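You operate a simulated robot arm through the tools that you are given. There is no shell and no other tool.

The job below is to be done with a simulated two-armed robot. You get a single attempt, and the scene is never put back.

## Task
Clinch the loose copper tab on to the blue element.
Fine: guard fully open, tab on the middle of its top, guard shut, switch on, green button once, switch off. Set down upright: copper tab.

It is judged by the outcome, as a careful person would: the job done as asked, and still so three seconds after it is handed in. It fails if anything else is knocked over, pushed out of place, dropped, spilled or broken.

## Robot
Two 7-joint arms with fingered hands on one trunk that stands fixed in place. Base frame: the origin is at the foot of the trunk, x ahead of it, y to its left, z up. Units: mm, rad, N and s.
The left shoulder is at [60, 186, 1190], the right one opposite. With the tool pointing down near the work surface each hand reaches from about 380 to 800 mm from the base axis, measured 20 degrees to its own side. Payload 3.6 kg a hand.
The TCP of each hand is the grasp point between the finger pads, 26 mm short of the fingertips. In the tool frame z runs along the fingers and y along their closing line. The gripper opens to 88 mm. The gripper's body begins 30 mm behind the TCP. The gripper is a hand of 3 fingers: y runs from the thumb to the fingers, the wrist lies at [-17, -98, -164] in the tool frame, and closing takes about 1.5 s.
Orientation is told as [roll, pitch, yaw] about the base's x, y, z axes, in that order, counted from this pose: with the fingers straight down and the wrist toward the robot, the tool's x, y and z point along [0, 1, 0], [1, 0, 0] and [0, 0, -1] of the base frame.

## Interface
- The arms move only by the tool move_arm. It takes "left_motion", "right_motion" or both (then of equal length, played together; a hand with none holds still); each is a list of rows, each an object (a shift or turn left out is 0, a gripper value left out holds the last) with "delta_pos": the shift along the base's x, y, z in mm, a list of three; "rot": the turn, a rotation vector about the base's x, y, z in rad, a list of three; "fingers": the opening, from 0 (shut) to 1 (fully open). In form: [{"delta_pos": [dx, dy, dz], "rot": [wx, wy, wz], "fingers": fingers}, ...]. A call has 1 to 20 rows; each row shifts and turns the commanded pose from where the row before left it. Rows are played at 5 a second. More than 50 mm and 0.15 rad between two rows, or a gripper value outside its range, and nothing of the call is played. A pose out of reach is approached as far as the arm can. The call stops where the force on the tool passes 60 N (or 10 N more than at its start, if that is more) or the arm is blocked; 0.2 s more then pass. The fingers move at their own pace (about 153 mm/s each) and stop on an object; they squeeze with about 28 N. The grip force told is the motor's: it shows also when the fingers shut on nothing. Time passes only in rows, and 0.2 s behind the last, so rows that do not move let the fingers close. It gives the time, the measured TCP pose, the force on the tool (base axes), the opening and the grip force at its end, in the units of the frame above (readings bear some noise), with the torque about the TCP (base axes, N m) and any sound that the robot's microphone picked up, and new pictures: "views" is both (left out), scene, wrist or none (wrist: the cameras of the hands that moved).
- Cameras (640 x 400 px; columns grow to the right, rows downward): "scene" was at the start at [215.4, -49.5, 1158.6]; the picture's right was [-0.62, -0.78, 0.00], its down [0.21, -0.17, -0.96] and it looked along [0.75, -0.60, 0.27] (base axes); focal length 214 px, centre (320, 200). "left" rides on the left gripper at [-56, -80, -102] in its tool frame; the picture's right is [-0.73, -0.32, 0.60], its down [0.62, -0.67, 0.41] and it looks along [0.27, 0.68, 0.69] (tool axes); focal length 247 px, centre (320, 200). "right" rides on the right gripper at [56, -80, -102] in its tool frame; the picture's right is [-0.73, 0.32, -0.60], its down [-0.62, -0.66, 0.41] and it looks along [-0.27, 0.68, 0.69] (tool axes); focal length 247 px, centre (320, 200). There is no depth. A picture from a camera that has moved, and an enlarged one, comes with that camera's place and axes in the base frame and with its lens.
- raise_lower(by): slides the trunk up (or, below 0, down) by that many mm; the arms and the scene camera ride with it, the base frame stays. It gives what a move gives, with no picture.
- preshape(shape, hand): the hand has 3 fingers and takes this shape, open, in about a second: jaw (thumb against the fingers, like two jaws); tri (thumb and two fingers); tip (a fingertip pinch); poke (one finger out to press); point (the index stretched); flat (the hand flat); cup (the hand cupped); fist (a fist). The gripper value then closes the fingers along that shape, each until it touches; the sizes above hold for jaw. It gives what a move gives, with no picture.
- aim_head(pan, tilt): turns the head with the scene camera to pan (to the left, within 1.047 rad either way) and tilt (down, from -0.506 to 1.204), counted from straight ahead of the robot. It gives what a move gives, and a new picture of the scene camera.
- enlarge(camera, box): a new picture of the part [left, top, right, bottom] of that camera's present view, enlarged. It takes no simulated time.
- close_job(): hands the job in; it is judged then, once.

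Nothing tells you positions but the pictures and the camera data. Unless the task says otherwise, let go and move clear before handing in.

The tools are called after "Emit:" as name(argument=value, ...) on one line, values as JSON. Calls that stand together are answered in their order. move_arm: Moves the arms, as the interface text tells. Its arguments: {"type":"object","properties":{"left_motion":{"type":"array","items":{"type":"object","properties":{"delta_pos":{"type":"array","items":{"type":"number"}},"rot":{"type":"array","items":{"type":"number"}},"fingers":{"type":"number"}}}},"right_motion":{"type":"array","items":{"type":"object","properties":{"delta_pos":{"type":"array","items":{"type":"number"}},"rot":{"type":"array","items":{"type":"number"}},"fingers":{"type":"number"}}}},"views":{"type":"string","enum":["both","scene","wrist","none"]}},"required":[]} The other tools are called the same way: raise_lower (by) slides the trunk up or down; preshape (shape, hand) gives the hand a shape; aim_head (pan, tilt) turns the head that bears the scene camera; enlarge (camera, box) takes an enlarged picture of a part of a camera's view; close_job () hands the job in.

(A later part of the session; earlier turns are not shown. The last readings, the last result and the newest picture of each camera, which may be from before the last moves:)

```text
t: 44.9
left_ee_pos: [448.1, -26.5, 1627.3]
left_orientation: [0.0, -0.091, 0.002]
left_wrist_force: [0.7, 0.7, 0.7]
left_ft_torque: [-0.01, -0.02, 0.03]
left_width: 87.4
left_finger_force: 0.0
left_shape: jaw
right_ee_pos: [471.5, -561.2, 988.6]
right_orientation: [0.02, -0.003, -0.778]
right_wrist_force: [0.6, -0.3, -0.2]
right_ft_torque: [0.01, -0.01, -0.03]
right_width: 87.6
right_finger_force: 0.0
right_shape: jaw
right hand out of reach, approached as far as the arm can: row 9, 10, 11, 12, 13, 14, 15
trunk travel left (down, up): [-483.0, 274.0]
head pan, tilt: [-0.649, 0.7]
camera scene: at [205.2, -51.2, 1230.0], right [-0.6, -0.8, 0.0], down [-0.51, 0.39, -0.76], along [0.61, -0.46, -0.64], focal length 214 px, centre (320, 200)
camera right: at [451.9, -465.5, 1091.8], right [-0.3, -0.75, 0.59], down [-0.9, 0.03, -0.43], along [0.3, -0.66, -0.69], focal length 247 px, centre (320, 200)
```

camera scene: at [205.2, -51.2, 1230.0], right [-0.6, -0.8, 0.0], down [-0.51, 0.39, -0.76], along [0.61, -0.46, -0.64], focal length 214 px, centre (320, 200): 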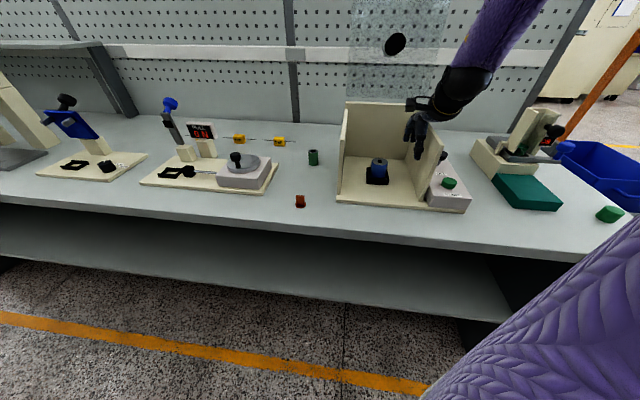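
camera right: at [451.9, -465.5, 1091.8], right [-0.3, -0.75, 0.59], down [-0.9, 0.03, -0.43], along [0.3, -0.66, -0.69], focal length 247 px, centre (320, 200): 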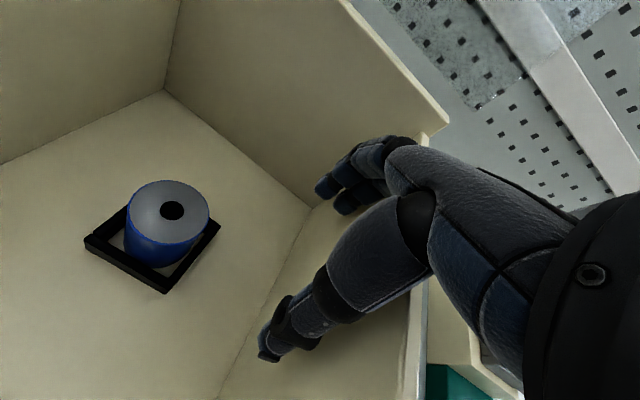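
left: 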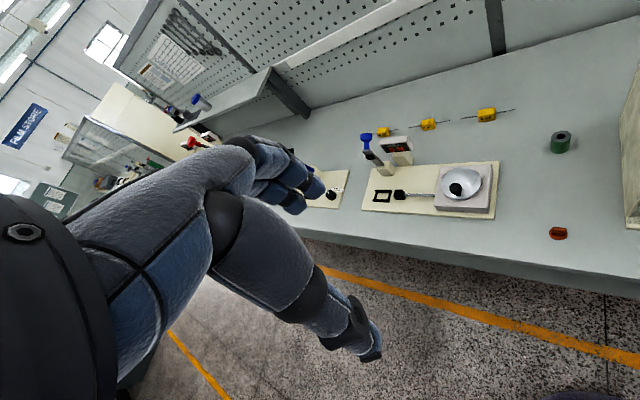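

The arm ran into its joint limits and drifted, so the hand is now inside the box by the right wall, with no contact forces and nothing moved. I'll back it out toward the robot in small checked steps.

Emit:
move_arm(right_motion=[{"delta_pos": [-6, 6, 20]}, {"delta_pos": [-8, 8, 20]}, {"delta_pos": [-15, 15, 20]}])

```text
t: 45.7
left_ee_pos: [445.6, -26.1, 1628.1]
left_orientation: [0.001, -0.093, 0.003]
left_wrist_force: [0.0, 0.4, 0.3]
left_ft_torque: [0.02, -0.01, 0.02]
left_width: 87.7
left_finger_force: 0.1
left_shape: jaw
right_ee_pos: [439.7, -531.3, 1047.5]
right_orientation: [0.001, 0.0, -0.785]
right_wrist_force: [-0.3, 0.2, 0.2]
right_ft_torque: [0.0, -0.02, -0.01]
right_width: 87.7
right_finger_force: 0.1
right_shape: jaw
trunk travel left (down, up): [-483.0, 274.0]
head pan, tilt: [-0.649, 0.7]
camera scene: at [203.9, -51.2, 1230.3], right [-0.6, -0.8, 0.0], down [-0.51, 0.39, -0.77], along [0.61, -0.46, -0.64], focal length 214 px, centre (320, 200)
camera right: at [422.9, -432.9, 1149.5], right [-0.29, -0.75, 0.6], down [-0.91, 0.03, -0.41], along [0.29, -0.67, -0.69], focal length 247 px, centre (320, 200)
```

scene: 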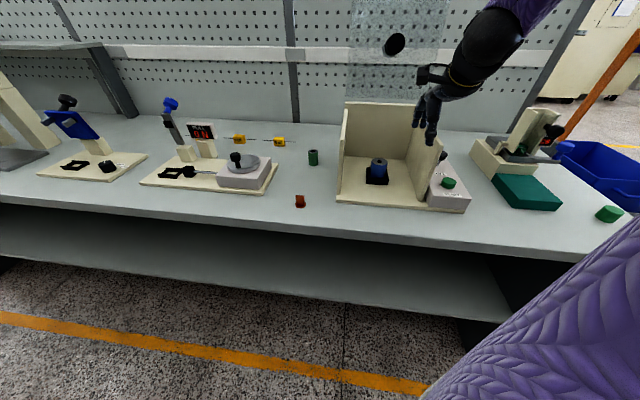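
right: 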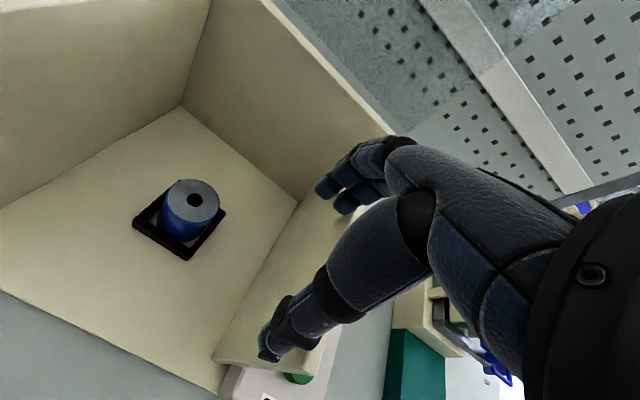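

That worked with no limit reported. I'll keep backing out and up until the hand is in front of the box.

Emit:
move_arm(right_motion=[{"delta_pos": [-15, 15, 25]}, {"delta_pos": [-20, 20, 25]}, {"delta_pos": [-20, 20, 15]}, {"delta_pos": [-20, 20, 0]}])

```text
t: 46.7
left_ee_pos: [446.8, -26.6, 1628.8]
left_orientation: [-0.001, -0.093, 0.005]
left_wrist_force: [-0.6, -1.0, 0.7]
left_ft_torque: [0.0, 0.01, -0.02]
left_width: 87.7
left_finger_force: 0.1
left_shape: jaw
right_ee_pos: [367.1, -458.0, 1113.6]
right_orientation: [0.001, 0.0, -0.784]
right_wrist_force: [-0.1, -0.3, -0.7]
right_ft_torque: [-0.01, 0.03, -0.03]
right_width: 87.5
right_finger_force: 0.0
right_shape: jaw
trunk travel left (down, up): [-483.0, 274.0]
head pan, tilt: [-0.649, 0.7]
camera scene: at [204.4, -51.5, 1230.2], right [-0.6, -0.8, 0.0], down [-0.51, 0.39, -0.77], along [0.61, -0.46, -0.64], focal length 214 px, centre (320, 200)
camera right: at [349.3, -360.6, 1216.8], right [-0.29, -0.75, 0.6], down [-0.91, 0.03, -0.41], along [0.29, -0.67, -0.69], focal length 247 px, centre (320, 200)
```

scene: 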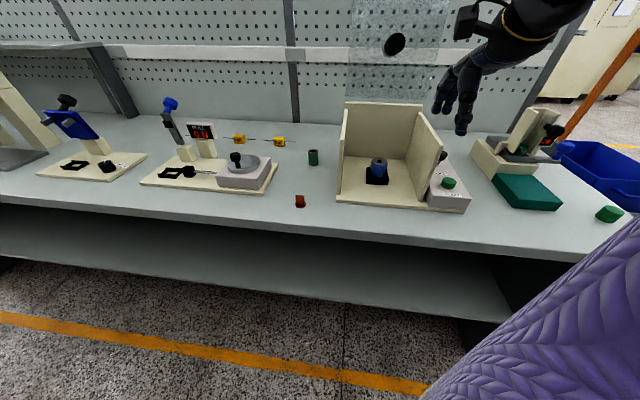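
right: 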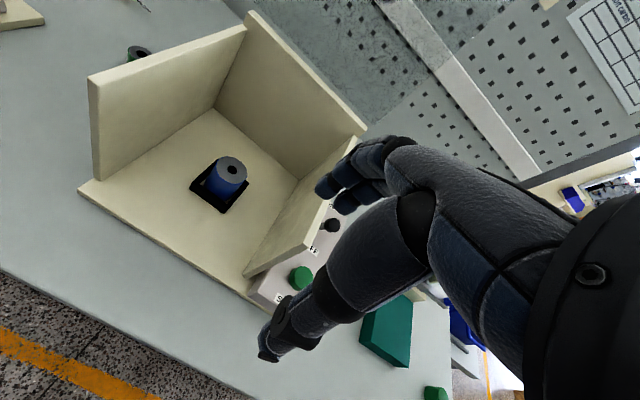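

The hand is now in front of the box, pointing down. I'll move left along the bench front toward the tab in checked steps.

Emit:
move_arm(right_motion=[{"delta_pos": [30, 30, 0]}, {"delta_pos": [34, 32, -5]}, {"delta_pos": [34, 32, -10]}], views="wrist")

```text
t: 47.5
left_ee_pos: [448.4, -25.7, 1628.0]
left_orientation: [-0.003, -0.09, 0.001]
left_wrist_force: [0.3, 0.6, -0.5]
left_ft_torque: [0.0, 0.0, -0.01]
left_width: 87.8
left_finger_force: 0.0
left_shape: jaw
right_ee_pos: [464.6, -363.6, 1100.8]
right_orientation: [-0.001, 0.001, -0.786]
right_wrist_force: [0.7, 1.1, -0.6]
right_ft_torque: [-0.01, 0.02, 0.03]
right_width: 87.6
right_finger_force: 0.0
right_shape: jaw
trunk travel left (down, up): [-483.0, 274.0]
head pan, tilt: [-0.649, 0.7]
camera right: at [448.0, -265.4, 1203.6], right [-0.29, -0.75, 0.6], down [-0.91, 0.03, -0.41], along [0.29, -0.67, -0.69], focal length 247 px, centre (320, 200)
```

right: 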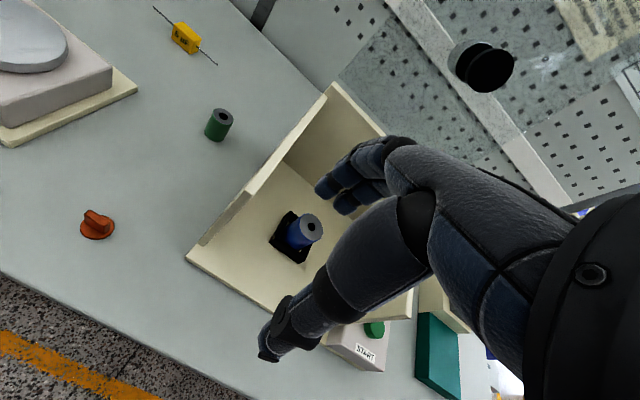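

Moving freely now. I'll continue to above the tab.

Emit:
move_arm(right_motion=[{"delta_pos": [26, 25, -20]}, {"delta_pos": [26, 25, -20]}, {"delta_pos": [26, 25, -20]}, {"delta_pos": [27, 24.6, -20]}])

Emit:
enlarge(camera="scene", box=[260, 100, 360, 220])

```text
t: 48.5
left_ee_pos: [448.0, -25.7, 1627.5]
left_orientation: [-0.002, -0.091, 0.005]
left_wrist_force: [0.5, -0.8, 0.3]
left_ft_torque: [-0.03, -0.01, -0.02]
left_width: 87.9
left_finger_force: 0.1
left_shape: jaw
right_ee_pos: [523.6, -308.4, 1066.6]
right_orientation: [0.003, -0.001, -0.785]
right_wrist_force: [-0.7, 0.2, 0.7]
right_ft_torque: [0.03, 0.0, 0.0]
right_width: 87.7
right_finger_force: 0.0
right_shape: jaw
right hand out of reach, approached as far as the arm can: row 3, 4
trunk travel left (down, up): [-483.0, 274.0]
head pan, tilt: [-0.649, 0.7]
camera scene: at [205.6, -50.7, 1230.0], right [-0.6, -0.8, 0.0], down [-0.51, 0.39, -0.76], along [0.61, -0.46, -0.64], focal length 214 px, centre (320, 200)
camera right: at [506.6, -210.9, 1169.6], right [-0.29, -0.75, 0.6], down [-0.91, 0.03, -0.41], along [0.29, -0.67, -0.69], focal length 247 px, centre (320, 200)
```

scene: 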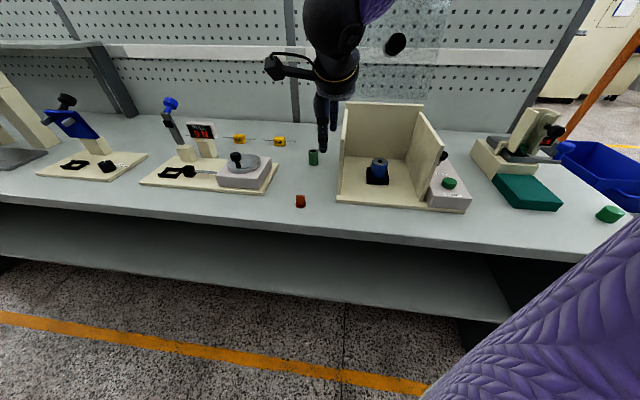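
right: 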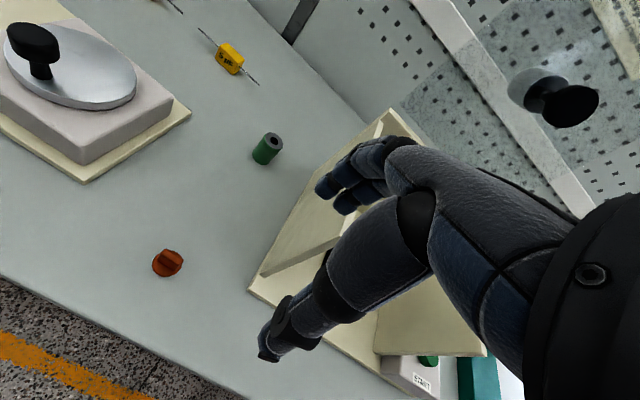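

```text
3.33 times, centred on (310, 160) of scene
camera zoom: at [205.6, -50.7, 1230.0], right [-0.6, -0.8, 0.0], down [-0.51, 0.39, -0.76], along [0.61, -0.46, -0.64], focal length 715 px, centre (353, 333)
```

zoom: 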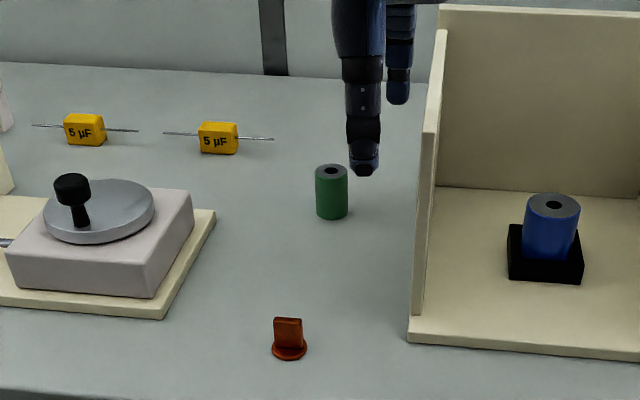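

This yaw isn't reachable over the tab, so I'll turn the hand to yaw +45° instead. Then it closes across the 22 mm width of the blade. I'll rotate in place, high above the bench.

Emit:
move_arm(right_motion=[{"rot": [0, 0, 0.1428]}, {"rot": [0, 0, 0.1428]}, {"rot": [0, 0, 0.1428]}, {"rot": [0, 0, 0.1428]}, {"rot": [0, 0, 0.1428]}, {"rot": [0, 0, 0.1428]}], views="wrist")

```text
t: 49.9
left_ee_pos: [447.8, -25.9, 1628.4]
left_orientation: [0.0, -0.092, 0.002]
left_wrist_force: [0.1, -0.7, 0.4]
left_ft_torque: [0.0, 0.02, -0.02]
left_width: 87.7
left_finger_force: 0.0
left_shape: jaw
right_ee_pos: [522.4, -310.7, 1066.0]
right_orientation: [0.001, 0.001, 0.073]
right_wrist_force: [0.7, -0.6, 0.4]
right_ft_torque: [0.01, -0.02, -0.01]
right_width: 87.6
right_finger_force: 0.1
right_shape: jaw
trunk travel left (down, up): [-483.0, 274.0]
head pan, tilt: [-0.649, 0.7]
camera right: at [438.0, -258.6, 1167.4], right [0.37, -0.71, 0.6], down [-0.62, -0.67, -0.41], along [0.69, -0.21, -0.69], focal length 247 px, centre (320, 200)
```

right: 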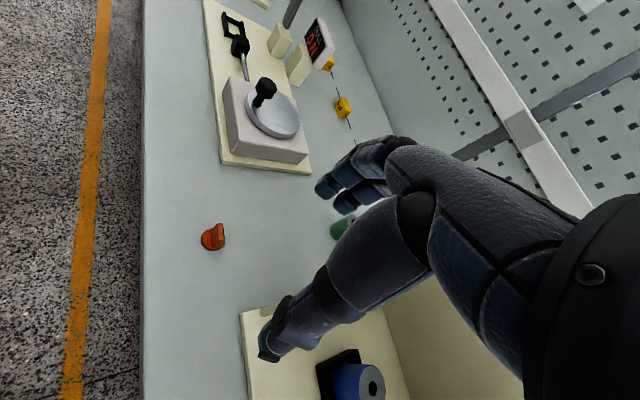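

No limit now. I'll finish the turn while moving over the tab.

Emit:
move_arm(right_motion=[{"delta_pos": [9.5, 9.3, -8], "rot": [0, 0, 0.1425]}, {"delta_pos": [9.5, 9.3, -8], "rot": [0, 0, 0.1425]}, {"delta_pos": [9.5, 9.3, -8], "rot": [0, 0, 0.1425]}, {"delta_pos": [9.5, 9.3, -8], "rot": [0, 0, 0.1425]}, {"delta_pos": [9.5, 9.3, -8], "rot": [0, 0, 0.1425]}])

Emit:
enlarge(camera="scene", box=[260, 100, 360, 220])

```text
t: 51.1
left_ee_pos: [447.5, -27.0, 1627.6]
left_orientation: [-0.001, -0.09, 0.003]
left_wrist_force: [0.1, 0.0, 0.0]
left_ft_torque: [0.0, -0.01, -0.03]
left_width: 87.8
left_finger_force: 0.1
left_shape: jaw
right_ee_pos: [548.1, -287.6, 1040.5]
right_orientation: [-0.012, 0.024, 0.548]
right_wrist_force: [0.0, -1.3, -0.7]
right_ft_torque: [0.01, -0.01, -0.01]
right_width: 87.8
right_finger_force: 0.1
right_shape: jaw
right hand out of reach, approached as far as the arm can: row 3, 4, 5
trunk travel left (down, up): [-483.0, 274.0]
head pan, tilt: [-0.649, 0.7]
camera scene: at [205.2, -51.0, 1230.0], right [-0.6, -0.8, 0.0], down [-0.51, 0.39, -0.76], along [0.61, -0.46, -0.64], focal length 214 px, centre (320, 200)
camera right: at [451.5, -278.5, 1144.5], right [0.66, -0.45, 0.6], down [-0.25, -0.89, -0.39], along [0.71, 0.11, -0.7], focal length 247 px, centre (320, 200)
```

scene: 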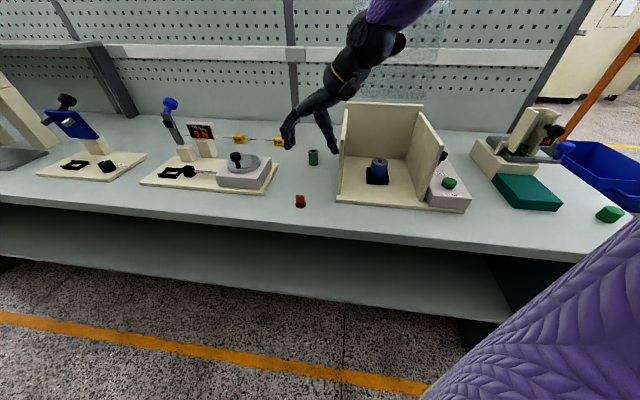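
right: 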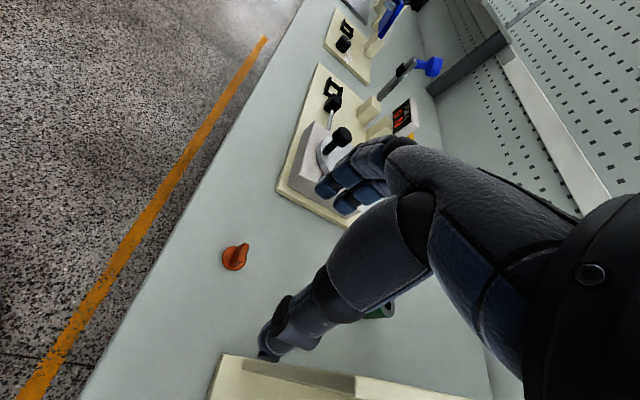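

```text
3.33 times, centred on (310, 160) of scene
camera zoom: at [205.2, -51.0, 1230.0], right [-0.6, -0.8, 0.0], down [-0.51, 0.39, -0.76], along [0.61, -0.46, -0.64], focal length 715 px, centre (353, 333)
```

zoom: 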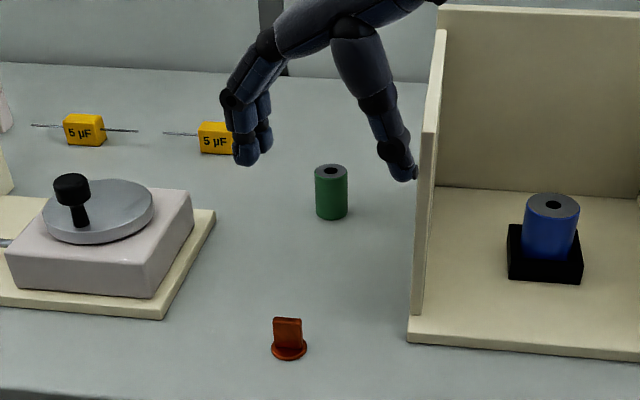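

The arm is still limited here, apparently because the elbow is folded up in an awkward way. I'll look at the arm itself to understand its shape before choosing a better route.

Emit:
aim_head(pan=-0.85, tilt=-0.1)

```text
t: 52.3
left_ee_pos: [447.4, -25.3, 1627.9]
left_orientation: [-0.002, -0.091, 0.003]
left_wrist_force: [0.9, 0.0, -0.7]
left_ft_torque: [0.0, 0.01, 0.0]
left_width: 87.5
left_finger_force: 0.0
left_shape: jaw
right_ee_pos: [547.5, -288.9, 1039.8]
right_orientation: [-0.012, 0.025, 0.546]
right_wrist_force: [-0.2, 0.0, -0.4]
right_ft_torque: [0.01, -0.02, 0.0]
right_width: 87.5
right_finger_force: 0.0
right_shape: jaw
trunk travel left (down, up): [-483.0, 274.0]
head pan, tilt: [-0.85, -0.099]
camera scene: at [194.9, -65.1, 1302.6], right [-0.75, -0.66, 0.0], down [0.06, -0.07, -1.0], along [0.66, -0.75, 0.1], focal length 214 px, centre (320, 200)
```

scene: 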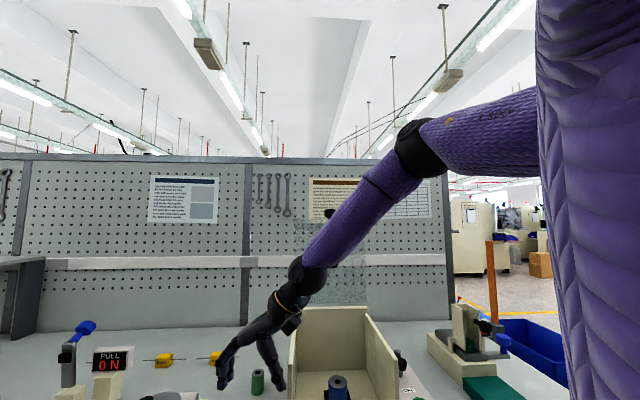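

The elbow is up and forward because the shoulder sits too high for this bench. I'll lift and retract the hand a little, then lower the trunk back to its original height for the tab work.

Emit:
move_arm(right_motion=[{"delta_pos": [-25, -10, 40]}, {"delta_pos": [-25, -10, 40]}, {"delta_pos": [-20, -10, 40]}, {"delta_pos": [-10, -10, 40]}], views="none")

Emit:
raise_lower(by=-150)

Emit:
aim_head(pan=-0.7, tilt=0.4)

```text
t: 53.3
left_ee_pos: [446.2, -26.3, 1628.8]
left_orientation: [0.0, -0.091, 0.004]
left_wrist_force: [0.1, 0.9, -0.1]
left_ft_torque: [-0.01, -0.02, 0.02]
left_width: 87.7
left_finger_force: 0.1
left_shape: jaw
right_ee_pos: [468.7, -331.1, 1201.9]
right_orientation: [-0.009, 0.024, 0.544]
right_wrist_force: [-0.2, 0.4, 0.0]
right_ft_torque: [0.05, 0.02, 0.04]
right_width: 88.1
right_finger_force: 0.0
right_shape: jaw
trunk travel left (down, up): [-483.0, 274.0]
head pan, tilt: [-0.85, -0.099]
```

```text
t: 55.0
left_ee_pos: [447.2, -25.2, 1479.4]
left_orientation: [0.0, -0.092, 0.001]
left_wrist_force: [-0.8, 0.2, 0.1]
left_ft_torque: [-0.02, -0.02, 0.02]
left_width: 87.5
left_finger_force: 0.0
left_shape: jaw
right_ee_pos: [468.0, -330.6, 1050.8]
right_orientation: [-0.011, 0.024, 0.547]
right_wrist_force: [-1.6, -0.7, -1.3]
right_ft_torque: [-0.03, 0.02, 0.01]
right_width: 87.7
right_finger_force: 0.0
right_shape: jaw
trunk travel left (down, up): [-333.0, 424.0]
head pan, tilt: [-0.85, -0.099]
```

```text
t: 56.0
left_ee_pos: [448.1, -25.1, 1478.1]
left_orientation: [-0.003, -0.09, 0.0]
left_wrist_force: [-0.2, -1.0, 0.1]
left_ft_torque: [-0.01, 0.02, 0.0]
left_width: 87.8
left_finger_force: 0.0
left_shape: jaw
right_ee_pos: [468.0, -329.2, 1050.7]
right_orientation: [-0.01, 0.024, 0.546]
right_wrist_force: [0.0, 0.1, -0.8]
right_ft_torque: [-0.02, 0.03, -0.02]
right_width: 87.9
right_finger_force: 0.0
right_shape: jaw
trunk travel left (down, up): [-333.0, 424.0]
head pan, tilt: [-0.7, 0.4]
camera scene: at [224.0, -59.3, 1098.0], right [-0.64, -0.76, 0.0], down [-0.3, 0.25, -0.92], along [0.7, -0.59, -0.39], focal length 214 px, centre (320, 200)
```

scene: 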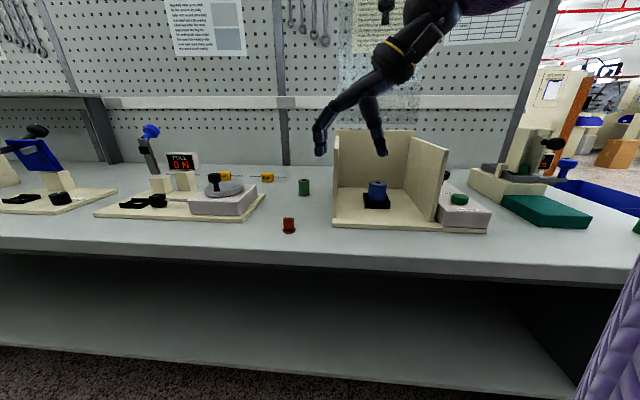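

Now at the original height. I'll correct the orientation and go toward the tab in a checked move, staying high.

Emit:
move_arm(right_motion=[{"delta_pos": [20, 13, -5], "rot": [0.01, -0.024, 0.08]}, {"delta_pos": [20, 13, -5], "rot": [0, 0, 0.08]}, {"delta_pos": [20, 13, -10], "rot": [0, 0, 0.08]}, {"delta_pos": [20, 13, -10]}])

```text
t: 57.0
left_ee_pos: [449.0, -27.0, 1477.0]
left_orientation: [-0.002, -0.092, 0.001]
left_wrist_force: [-0.2, 0.3, 0.3]
left_ft_torque: [-0.02, 0.0, -0.03]
left_width: 87.9
left_finger_force: 0.1
left_shape: jaw
right_ee_pos: [545.7, -277.7, 1019.3]
right_orientation: [-0.015, -0.002, 0.786]
right_wrist_force: [-0.9, 0.3, -0.3]
right_ft_torque: [-0.02, 0.02, -0.03]
right_width: 87.8
right_finger_force: 0.1
right_shape: jaw
trunk travel left (down, up): [-333.0, 424.0]
head pan, tilt: [-0.7, 0.4]
camera scene: at [224.5, -59.0, 1097.8], right [-0.64, -0.77, 0.0], down [-0.3, 0.25, -0.92], along [0.7, -0.59, -0.39], focal length 214 px, centre (320, 200)
camera right: at [448.5, -291.9, 1121.3], right [0.74, -0.29, 0.61], down [-0.02, -0.92, -0.4], along [0.67, 0.28, -0.68], focal length 247 px, centre (320, 200)
```

scene: 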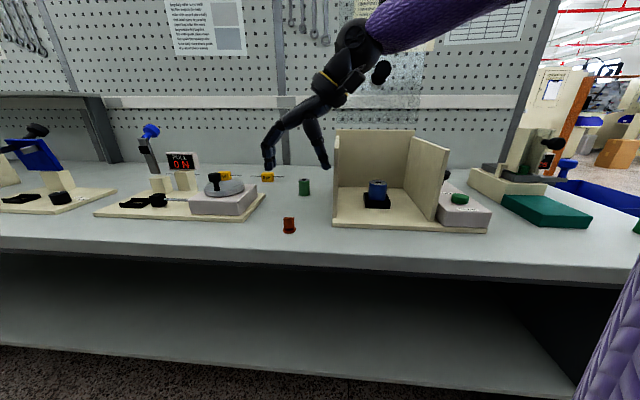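
right: 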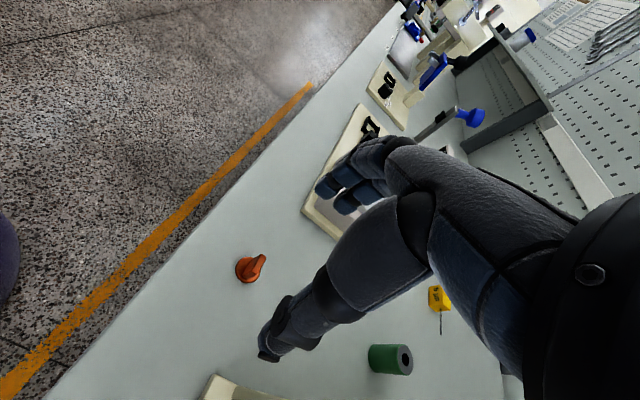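

Reachable now. I'll move directly above the tab and check alignment before the final descent.

Emit:
move_arm(right_motion=[{"delta_pos": [12, 7, -30], "rot": [0.015, 0, 0]}, {"delta_pos": [12.3, 6.7, -30]}, {"delta_pos": [0, 0, -15]}])

Emit:
enlarge(camera="scene", box=[250, 130, 350, 250])

Emit:
enlarge(camera="right", box=[220, 160, 400, 360])

```text
t: 57.8
left_ee_pos: [448.2, -25.9, 1477.2]
left_orientation: [-0.001, -0.09, 0.002]
left_wrist_force: [1.0, -0.1, -0.8]
left_ft_torque: [-0.01, -0.01, 0.02]
left_width: 87.7
left_finger_force: 0.1
left_shape: jaw
right_ee_pos: [571.4, -265.7, 943.6]
right_orientation: [-0.005, -0.011, 0.786]
right_wrist_force: [0.0, -0.9, -0.4]
right_ft_torque: [-0.02, 0.01, -0.01]
right_width: 87.8
right_finger_force: 0.2
right_shape: jaw
trunk travel left (down, up): [-333.0, 424.0]
head pan, tilt: [-0.7, 0.4]
camera scene: at [224.3, -59.3, 1097.9], right [-0.64, -0.77, 0.0], down [-0.3, 0.25, -0.92], along [0.7, -0.59, -0.39], focal length 214 px, centre (320, 200)
camera right: at [473.5, -280.8, 1045.7], right [0.74, -0.3, 0.61], down [-0.02, -0.91, -0.42], along [0.67, 0.29, -0.68], focal length 247 px, centre (320, 200)
```

scene: 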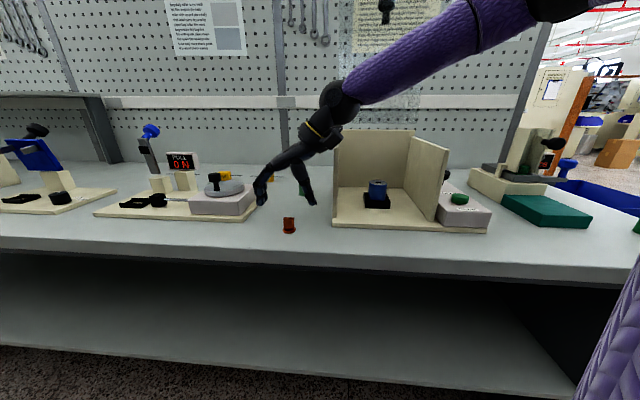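
right: 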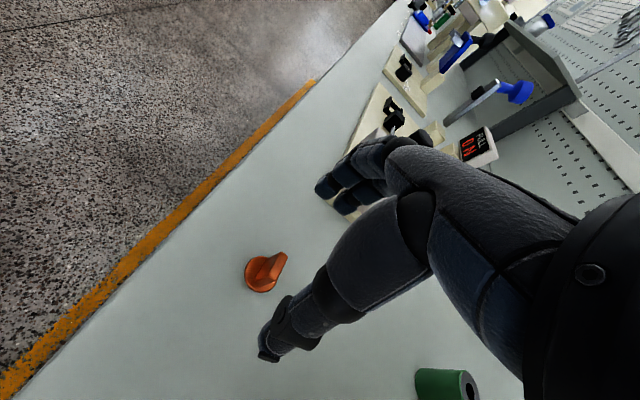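

```text
3.33 times, centred on (300, 190) of scene
camera zoom: at [224.3, -59.3, 1097.9], right [-0.64, -0.77, 0.0], down [-0.3, 0.25, -0.92], along [0.7, -0.59, -0.39], focal length 715 px, centre (387, 233)
```

zoom: 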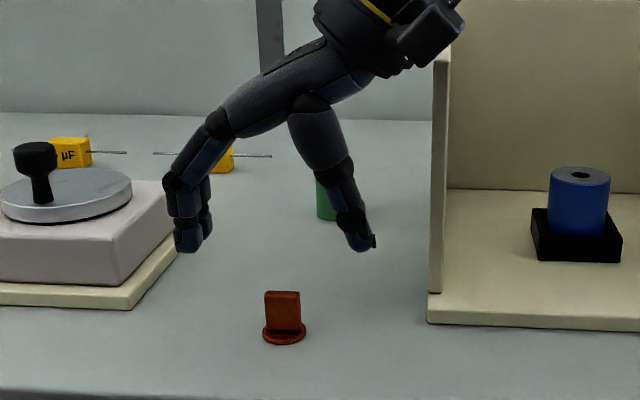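

```text
2.00 times, centred on (310, 260) of right
camera zoom: at [473.5, -280.8, 1045.7], right [0.74, -0.3, 0.61], down [-0.02, -0.91, -0.42], along [0.67, 0.29, -0.68], focal length 494 px, centre (340, 80)
```

zoom: 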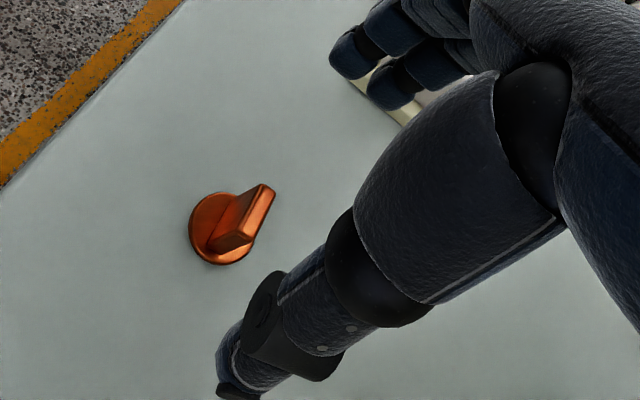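

The wrist view agrees with my tab position within 2–3 mm, and fingers and thumb are well to either side. I'll descend so the fingertips stop just above the flange.

Emit:
move_arm(right_motion=[{"delta_pos": [-0.5, 1, -20]}, {"delta_pos": [-0.5, 0.5, -18]}, {"delta_pos": [0, 0, -10]}])

Emit:
enlarge(camera="scene", box=[250, 150, 350, 250])

Emit:
enlarge(camera="right", box=[220, 160, 400, 360])

```text
t: 58.5
left_ee_pos: [445.1, -21.5, 1479.9]
left_orientation: [-0.004, -0.095, 0.003]
left_wrist_force: [-0.3, 0.5, 0.0]
left_ft_torque: [0.01, 0.02, 0.0]
left_width: 88.0
left_finger_force: 0.1
left_shape: jaw
right_ee_pos: [570.5, -256.8, 902.5]
right_orientation: [-0.012, -0.017, 0.791]
right_wrist_force: [0.6, 1.0, 0.2]
right_ft_torque: [0.02, -0.01, -0.01]
right_width: 87.9
right_finger_force: 0.1
right_shape: jaw
trunk travel left (down, up): [-333.0, 424.0]
head pan, tilt: [-0.7, 0.4]
camera scene: at [222.0, -55.9, 1098.9], right [-0.64, -0.77, 0.0], down [-0.3, 0.25, -0.92], along [0.71, -0.59, -0.39], focal length 214 px, centre (320, 200)
camera right: at [472.4, -272.5, 1003.7], right [0.73, -0.29, 0.61], down [-0.02, -0.91, -0.41], along [0.68, 0.29, -0.67], focal length 247 px, centre (320, 200)
```

scene: 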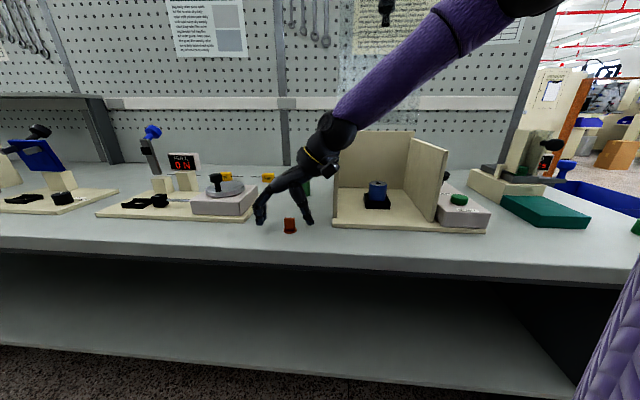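
right: 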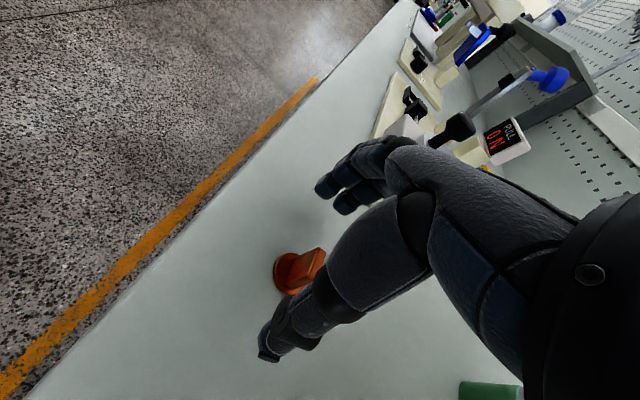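

```text
4.00 times, centred on (300, 200) of scene
camera zoom: at [222.0, -55.9, 1098.9], right [-0.64, -0.77, 0.0], down [-0.3, 0.25, -0.92], along [0.71, -0.59, -0.39], focal length 858 px, centre (400, 200)
```

zoom: 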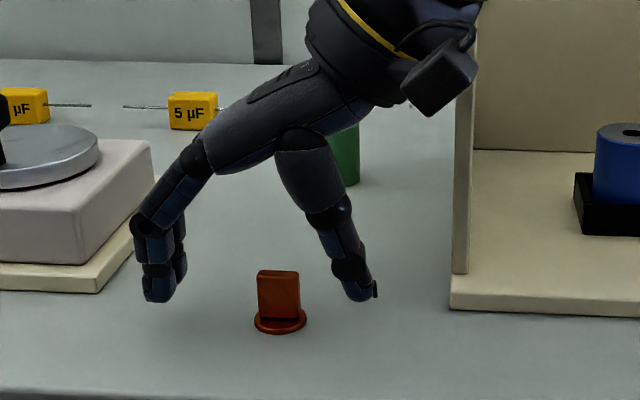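

```text
2.00 times, centred on (310, 260) of right
camera zoom: at [472.4, -272.5, 1003.7], right [0.73, -0.29, 0.61], down [-0.02, -0.91, -0.41], along [0.68, 0.29, -0.67], focal length 494 px, centre (340, 80)
```

zoom: 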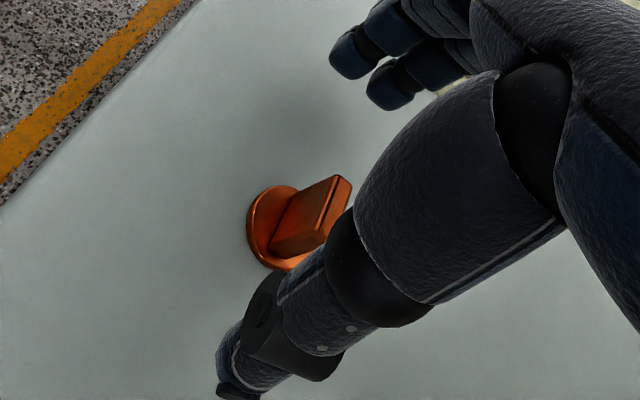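

Emit:
move_arm(right_motion=[{"fingers": 1.0}, {"fingers": 1.0}, {"fingers": 1.0}], views="none")

```text
t: 59.4
left_ee_pos: [445.2, -19.5, 1479.8]
left_orientation: [-0.004, -0.093, 0.002]
left_wrist_force: [-0.2, 0.0, 0.3]
left_ft_torque: [-0.02, 0.0, 0.04]
left_width: 87.9
left_finger_force: 0.1
left_shape: jaw
right_ee_pos: [571.0, -256.7, 903.9]
right_orientation: [-0.011, -0.017, 0.79]
right_wrist_force: [0.3, 0.2, 0.3]
right_ft_torque: [-0.02, 0.01, 0.02]
right_width: 87.6
right_finger_force: 0.1
right_shape: jaw
trunk travel left (down, up): [-333.0, 424.0]
head pan, tilt: [-0.7, 0.4]
```

The hand settled 8 mm off and the whole robot shifted slightly, so my wrist must be pressing on the top corner of the box's left wall. I'll go straight back up and check the box.

Emit:
move_arm(right_motion=[{"delta_pos": [0, -2, 20]}, {"delta_pos": [0, -3, 25]}, {"delta_pos": [0, 0, 25]}])

Emit:
enlarge(camera="scene", box=[300, 80, 500, 240])

```text
t: 60.1
left_ee_pos: [446.8, -26.2, 1478.3]
left_orientation: [0.001, -0.094, 0.001]
left_wrist_force: [0.5, -0.1, -0.1]
left_ft_torque: [0.02, 0.0, 0.0]
left_width: 87.6
left_finger_force: 0.0
left_shape: jaw
right_ee_pos: [568.8, -266.8, 968.5]
right_orientation: [-0.005, -0.01, 0.784]
right_wrist_force: [0.2, 0.3, 0.2]
right_ft_torque: [-0.02, 0.02, 0.0]
right_width: 87.6
right_finger_force: 0.1
right_shape: jaw
trunk travel left (down, up): [-333.0, 424.0]
head pan, tilt: [-0.7, 0.4]
camera scene: at [223.8, -59.8, 1097.9], right [-0.64, -0.76, 0.0], down [-0.3, 0.25, -0.92], along [0.7, -0.59, -0.39], focal length 214 px, centre (320, 200)
camera right: at [472.1, -282.9, 1069.7], right [0.74, -0.3, 0.61], down [-0.03, -0.91, -0.41], along [0.67, 0.29, -0.68], focal length 247 px, centre (320, 200)
```

scene: 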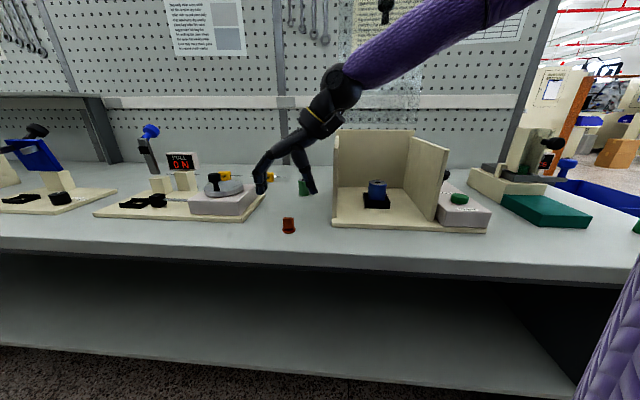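
right: 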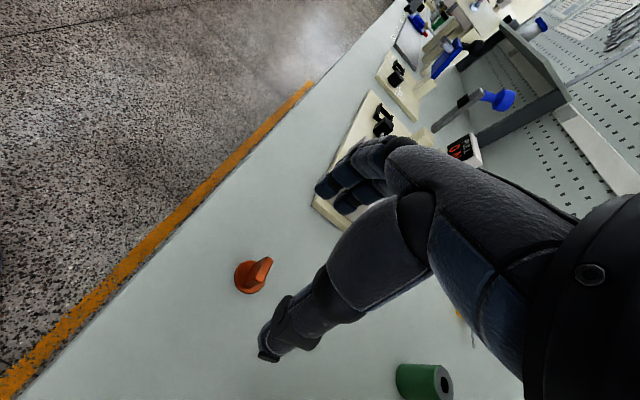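

```text
2.50 times, centred on (400, 160) of scene
camera zoom: at [223.8, -59.8, 1097.9], right [-0.64, -0.76, 0.0], down [-0.3, 0.25, -0.92], along [0.7, -0.59, -0.39], focal length 536 px, centre (120, 300)
```

zoom: 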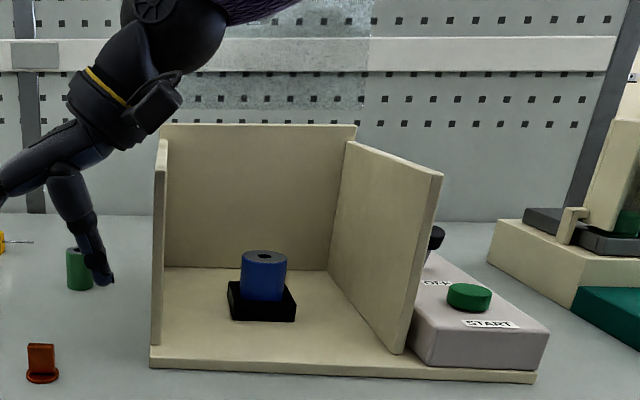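

The box is undisturbed. To keep the wrist away from that wall I'll retreat, then turn the hand back to yaw -45° (wrist toward the robot) at this lower trunk height and see if the tab is reachable that way.

Emit:
move_arm(right_motion=[{"delta_pos": [-20, -5, 30]}, {"delta_pos": [-30, -10, 30]}, {"delta_pos": [-30, -10, 30]}, {"delta_pos": [-20, -5, 20], "rot": [0, 0, -0.14]}, {"rot": [0, 0, -0.14]}, {"rot": [0, 0, -0.14]}, {"rot": [0, 0, -0.14]}, {"rot": [0, 0, -0.14]}], views="wrist")

```text
t: 62.0
left_ee_pos: [447.6, -25.3, 1477.5]
left_orientation: [-0.002, -0.09, 0.001]
left_wrist_force: [0.4, -0.6, 0.6]
left_ft_torque: [-0.01, -0.01, -0.04]
left_width: 87.8
left_finger_force: 0.0
left_shape: jaw
right_ee_pos: [471.1, -297.1, 1076.2]
right_orientation: [-0.005, -0.011, 0.084]
right_wrist_force: [-1.2, -0.3, 0.8]
right_ft_torque: [0.01, -0.01, 0.0]
right_width: 87.6
right_finger_force: 0.2
right_shape: jaw
trunk travel left (down, up): [-333.0, 424.0]
head pan, tilt: [-0.7, 0.4]
camera right: at [384.5, -246.1, 1178.1], right [0.37, -0.7, 0.61], down [-0.6, -0.68, -0.41], along [0.7, -0.21, -0.68], focal length 247 px, centre (320, 200)
```

right: 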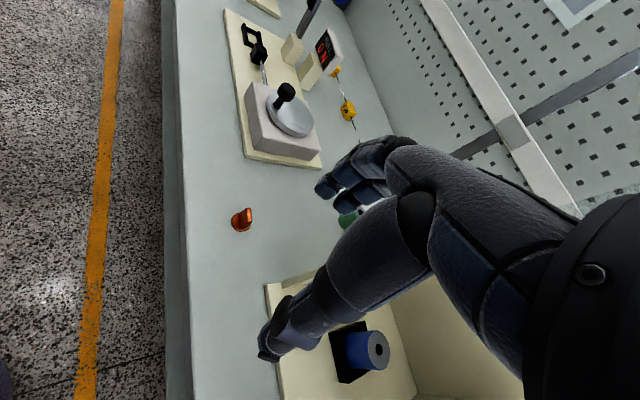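

Emit:
move_arm(right_motion=[{"rot": [0.005, 0.011, -0.14]}, {"rot": [0, 0, -0.145]}, {"rot": [0, 0, -0.145]}, {"rot": [0, 0, -0.145]}, {"rot": [0, 0, -0.145]}, {"rot": [0, 0, -0.145]}], views="scene")

```text
t: 63.4
left_ee_pos: [448.4, -25.2, 1476.9]
left_orientation: [-0.002, -0.091, 0.004]
left_wrist_force: [0.3, -0.4, -0.5]
left_ft_torque: [-0.02, -0.04, -0.02]
left_width: 87.9
left_finger_force: 0.0
left_shape: jaw
right_ee_pos: [470.8, -298.1, 1076.2]
right_orientation: [0.0, 0.0, -0.781]
right_wrist_force: [-1.0, 1.1, -1.0]
right_ft_torque: [-0.02, 0.0, -0.02]
right_width: 87.9
right_finger_force: 0.0
right_shape: jaw
trunk travel left (down, up): [-333.0, 424.0]
head pan, tilt: [-0.7, 0.4]
camera scene: at [224.3, -59.0, 1097.9], right [-0.64, -0.77, 0.0], down [-0.3, 0.25, -0.92], along [0.7, -0.59, -0.39], focal length 214 px, centre (320, 200)
```

scene: 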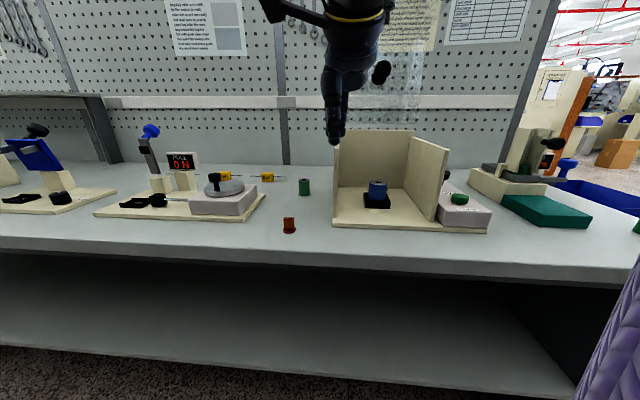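

The turn worked. Now I'll move toward the tab at this yaw, step by step.

Emit:
move_arm(right_motion=[{"delta_pos": [25, 8.4, -10]}, {"delta_pos": [25, 8.4, -20]}, {"delta_pos": [25, 8.4, -25]}, {"delta_pos": [24.5, 8.4, -25]}])

```text
t: 64.3
left_ee_pos: [448.7, -26.4, 1478.4]
left_orientation: [0.0, -0.089, 0.0]
left_wrist_force: [0.1, -1.3, 0.1]
left_ft_torque: [-0.01, -0.01, -0.01]
left_width: 87.6
left_finger_force: 0.0
left_shape: jaw
right_ee_pos: [569.5, -263.0, 996.9]
right_orientation: [-0.003, 0.0, -0.78]
right_wrist_force: [-1.3, -0.5, 0.7]
right_ft_torque: [-0.01, -0.01, 0.02]
right_width: 87.9
right_finger_force: 0.1
right_shape: jaw
trunk travel left (down, up): [-333.0, 424.0]
head pan, tilt: [-0.7, 0.4]
camera scene: at [224.8, -59.6, 1097.7], right [-0.64, -0.77, 0.0], down [-0.3, 0.25, -0.92], along [0.7, -0.59, -0.39], focal length 214 px, centre (320, 200)
camera right: at [550.6, -165.6, 1099.4], right [-0.29, -0.75, 0.6], down [-0.91, 0.02, -0.41], along [0.29, -0.66, -0.69], focal length 247 px, centre (320, 200)
```

scene: 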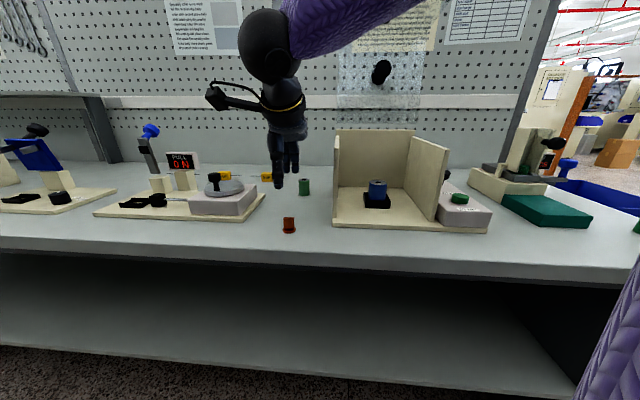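
right: 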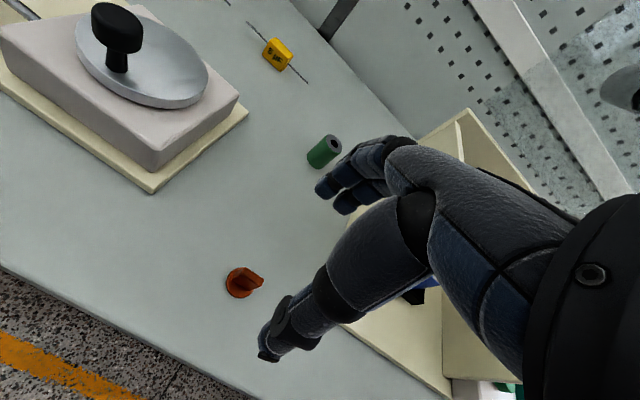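

The tab is reachable this way, and the wrist view agrees with its position. I'll descend to just above its flange and confirm.

Emit:
move_arm(right_motion=[{"delta_pos": [0.4, -0.6, -30]}, {"delta_pos": [0.4, -0.6, -30]}, {"delta_pos": [0, 0, -25]}, {"delta_pos": [0, 0, -14]}, {"delta_pos": [0, 0, 0]}])

Emit:
enlarge(camera="scene", box=[250, 150, 350, 250])

Emit:
enlarge(camera="right", box=[220, 130, 400, 370])

```text
t: 65.5
left_ee_pos: [447.6, -25.4, 1478.4]
left_orientation: [-0.001, -0.09, 0.002]
left_wrist_force: [0.6, -0.5, 0.3]
left_ft_torque: [0.02, -0.02, 0.02]
left_width: 87.6
left_finger_force: 0.0
left_shape: jaw
right_ee_pos: [556.5, -286.1, 915.7]
right_orientation: [0.002, 0.0, -0.778]
right_wrist_force: [0.5, -0.6, -0.3]
right_ft_torque: [0.0, 0.02, -0.04]
right_width: 87.6
right_finger_force: 0.0
right_shape: jaw
right hand out of reach, approached as far as the arm can: row 2, 3, 4
trunk travel left (down, up): [-333.0, 424.0]
head pan, tilt: [-0.7, 0.4]
camera scene: at [224.2, -59.3, 1097.9], right [-0.64, -0.77, 0.0], down [-0.3, 0.25, -0.92], along [0.7, -0.59, -0.39], focal length 214 px, centre (320, 200)
camera right: at [539.0, -188.2, 1018.5], right [-0.29, -0.75, 0.6], down [-0.91, 0.02, -0.41], along [0.29, -0.66, -0.69], focal length 247 px, centre (320, 200)
```

scene: 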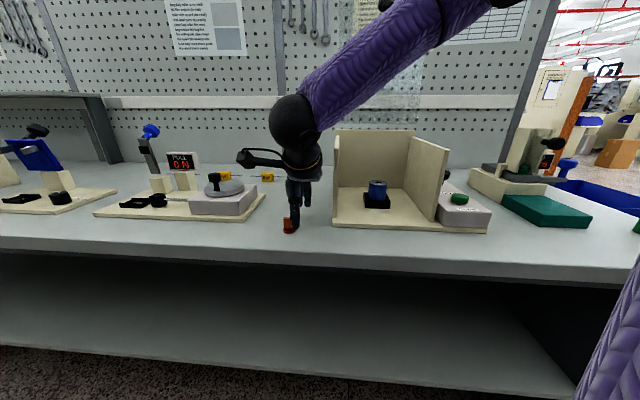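
right: 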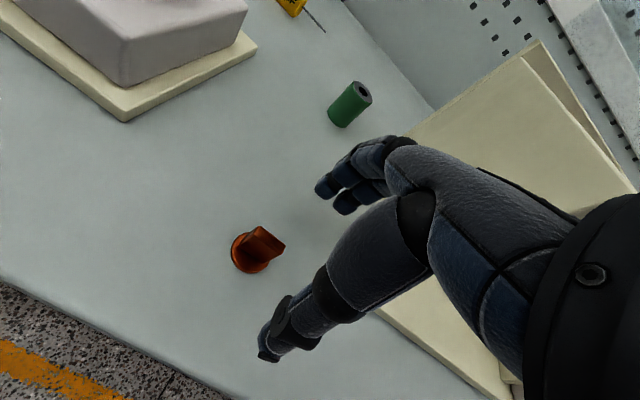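

```text
4.00 times, centred on (300, 200) of scene
camera zoom: at [224.2, -59.3, 1097.9], right [-0.64, -0.77, 0.0], down [-0.3, 0.25, -0.92], along [0.7, -0.59, -0.39], focal length 858 px, centre (400, 200)
```

zoom: 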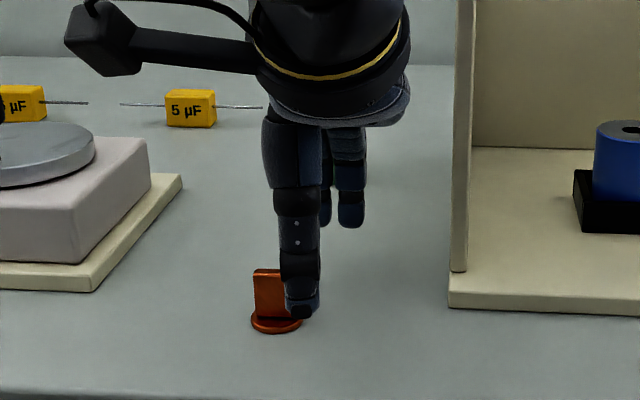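

```text
1.67 times, centred on (310, 250) of right
camera zoom: at [539.0, -188.2, 1018.5], right [-0.29, -0.75, 0.6], down [-0.91, 0.02, -0.41], along [0.29, -0.66, -0.69], focal length 412 px, centre (337, 117)
```

zoom: 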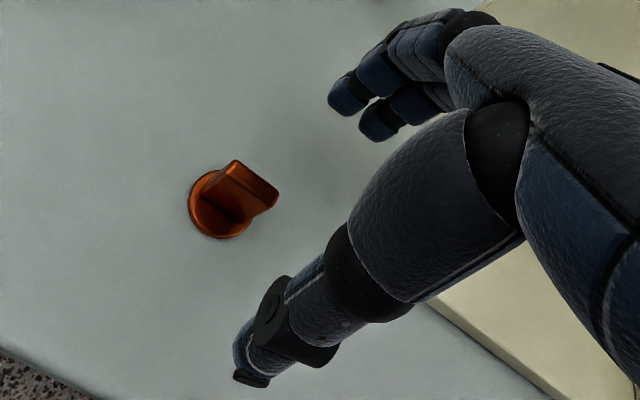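

Low down, this yaw runs out of reach because the shoulder is too high. I'll rise a little and lower the trunk by 100 mm, which should bring the tab within this pose's range.

Emit:
move_arm(right_motion=[{"delta_pos": [0, 0, 35]}, {"delta_pos": [0, 0, 35]}, {"delta_pos": [0, 0, 35]}], views="none")

Emit:
raise_lower(by=-110)

Emit:
move_arm(right_motion=[{"delta_pos": [7, 11, 20]}, {"delta_pos": [7, 11, 10]}])

```text
t: 66.3
left_ee_pos: [445.6, -27.2, 1478.5]
left_orientation: [-0.001, -0.093, 0.002]
left_wrist_force: [0.3, 0.6, -0.4]
left_ft_torque: [-0.01, 0.01, -0.01]
left_width: 87.8
left_finger_force: 0.0
left_shape: jaw
right_ee_pos: [556.9, -282.6, 1021.0]
right_orientation: [0.0, -0.001, -0.778]
right_wrist_force: [0.3, 0.0, -0.4]
right_ft_torque: [0.0, 0.02, -0.03]
right_width: 87.8
right_finger_force: 0.1
right_shape: jaw
trunk travel left (down, up): [-333.0, 424.0]
head pan, tilt: [-0.7, 0.4]
```

```text
t: 67.8
left_ee_pos: [446.9, -26.5, 1369.0]
left_orientation: [-0.002, -0.092, 0.003]
left_wrist_force: [0.5, 0.7, 0.7]
left_ft_torque: [-0.01, -0.02, -0.03]
left_width: 87.7
left_finger_force: 0.0
left_shape: jaw
right_ee_pos: [555.5, -284.0, 909.2]
right_orientation: [0.001, -0.001, -0.777]
right_wrist_force: [-0.5, 0.5, -0.7]
right_ft_torque: [-0.02, -0.01, 0.03]
right_width: 87.7
right_finger_force: 0.1
right_shape: jaw
trunk travel left (down, up): [-223.0, 534.0]
head pan, tilt: [-0.7, 0.4]
```

```text
t: 68.4
left_ee_pos: [448.7, -25.4, 1368.2]
left_orientation: [-0.002, -0.09, 0.003]
left_wrist_force: [0.1, -1.3, 0.2]
left_ft_torque: [0.0, 0.03, 0.03]
left_width: 87.7
left_finger_force: 0.1
left_shape: jaw
right_ee_pos: [569.4, -261.1, 940.9]
right_orientation: [-0.001, 0.0, -0.778]
right_wrist_force: [0.5, 1.2, 1.5]
right_ft_torque: [-0.05, -0.01, -0.01]
right_width: 88.1
right_finger_force: 0.1
right_shape: jaw
trunk travel left (down, up): [-223.0, 534.0]
head pan, tilt: [-0.7, 0.4]
camera scene: at [243.1, -59.3, 978.0], right [-0.64, -0.77, 0.0], down [-0.3, 0.25, -0.92], along [0.7, -0.59, -0.39], focal length 214 px, centre (320, 200)
camera right: at [552.2, -163.7, 1043.1], right [-0.29, -0.75, 0.6], down [-0.91, 0.02, -0.41], along [0.29, -0.67, -0.69], focal length 247 px, centre (320, 200)
```

scene: 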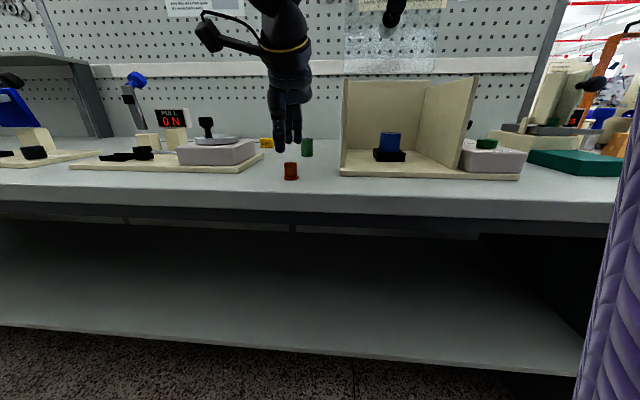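
right: 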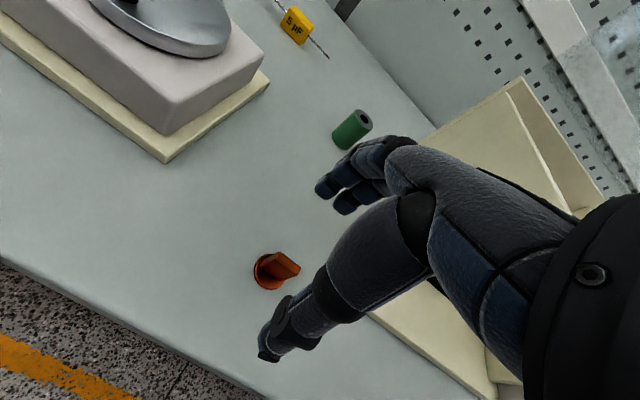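

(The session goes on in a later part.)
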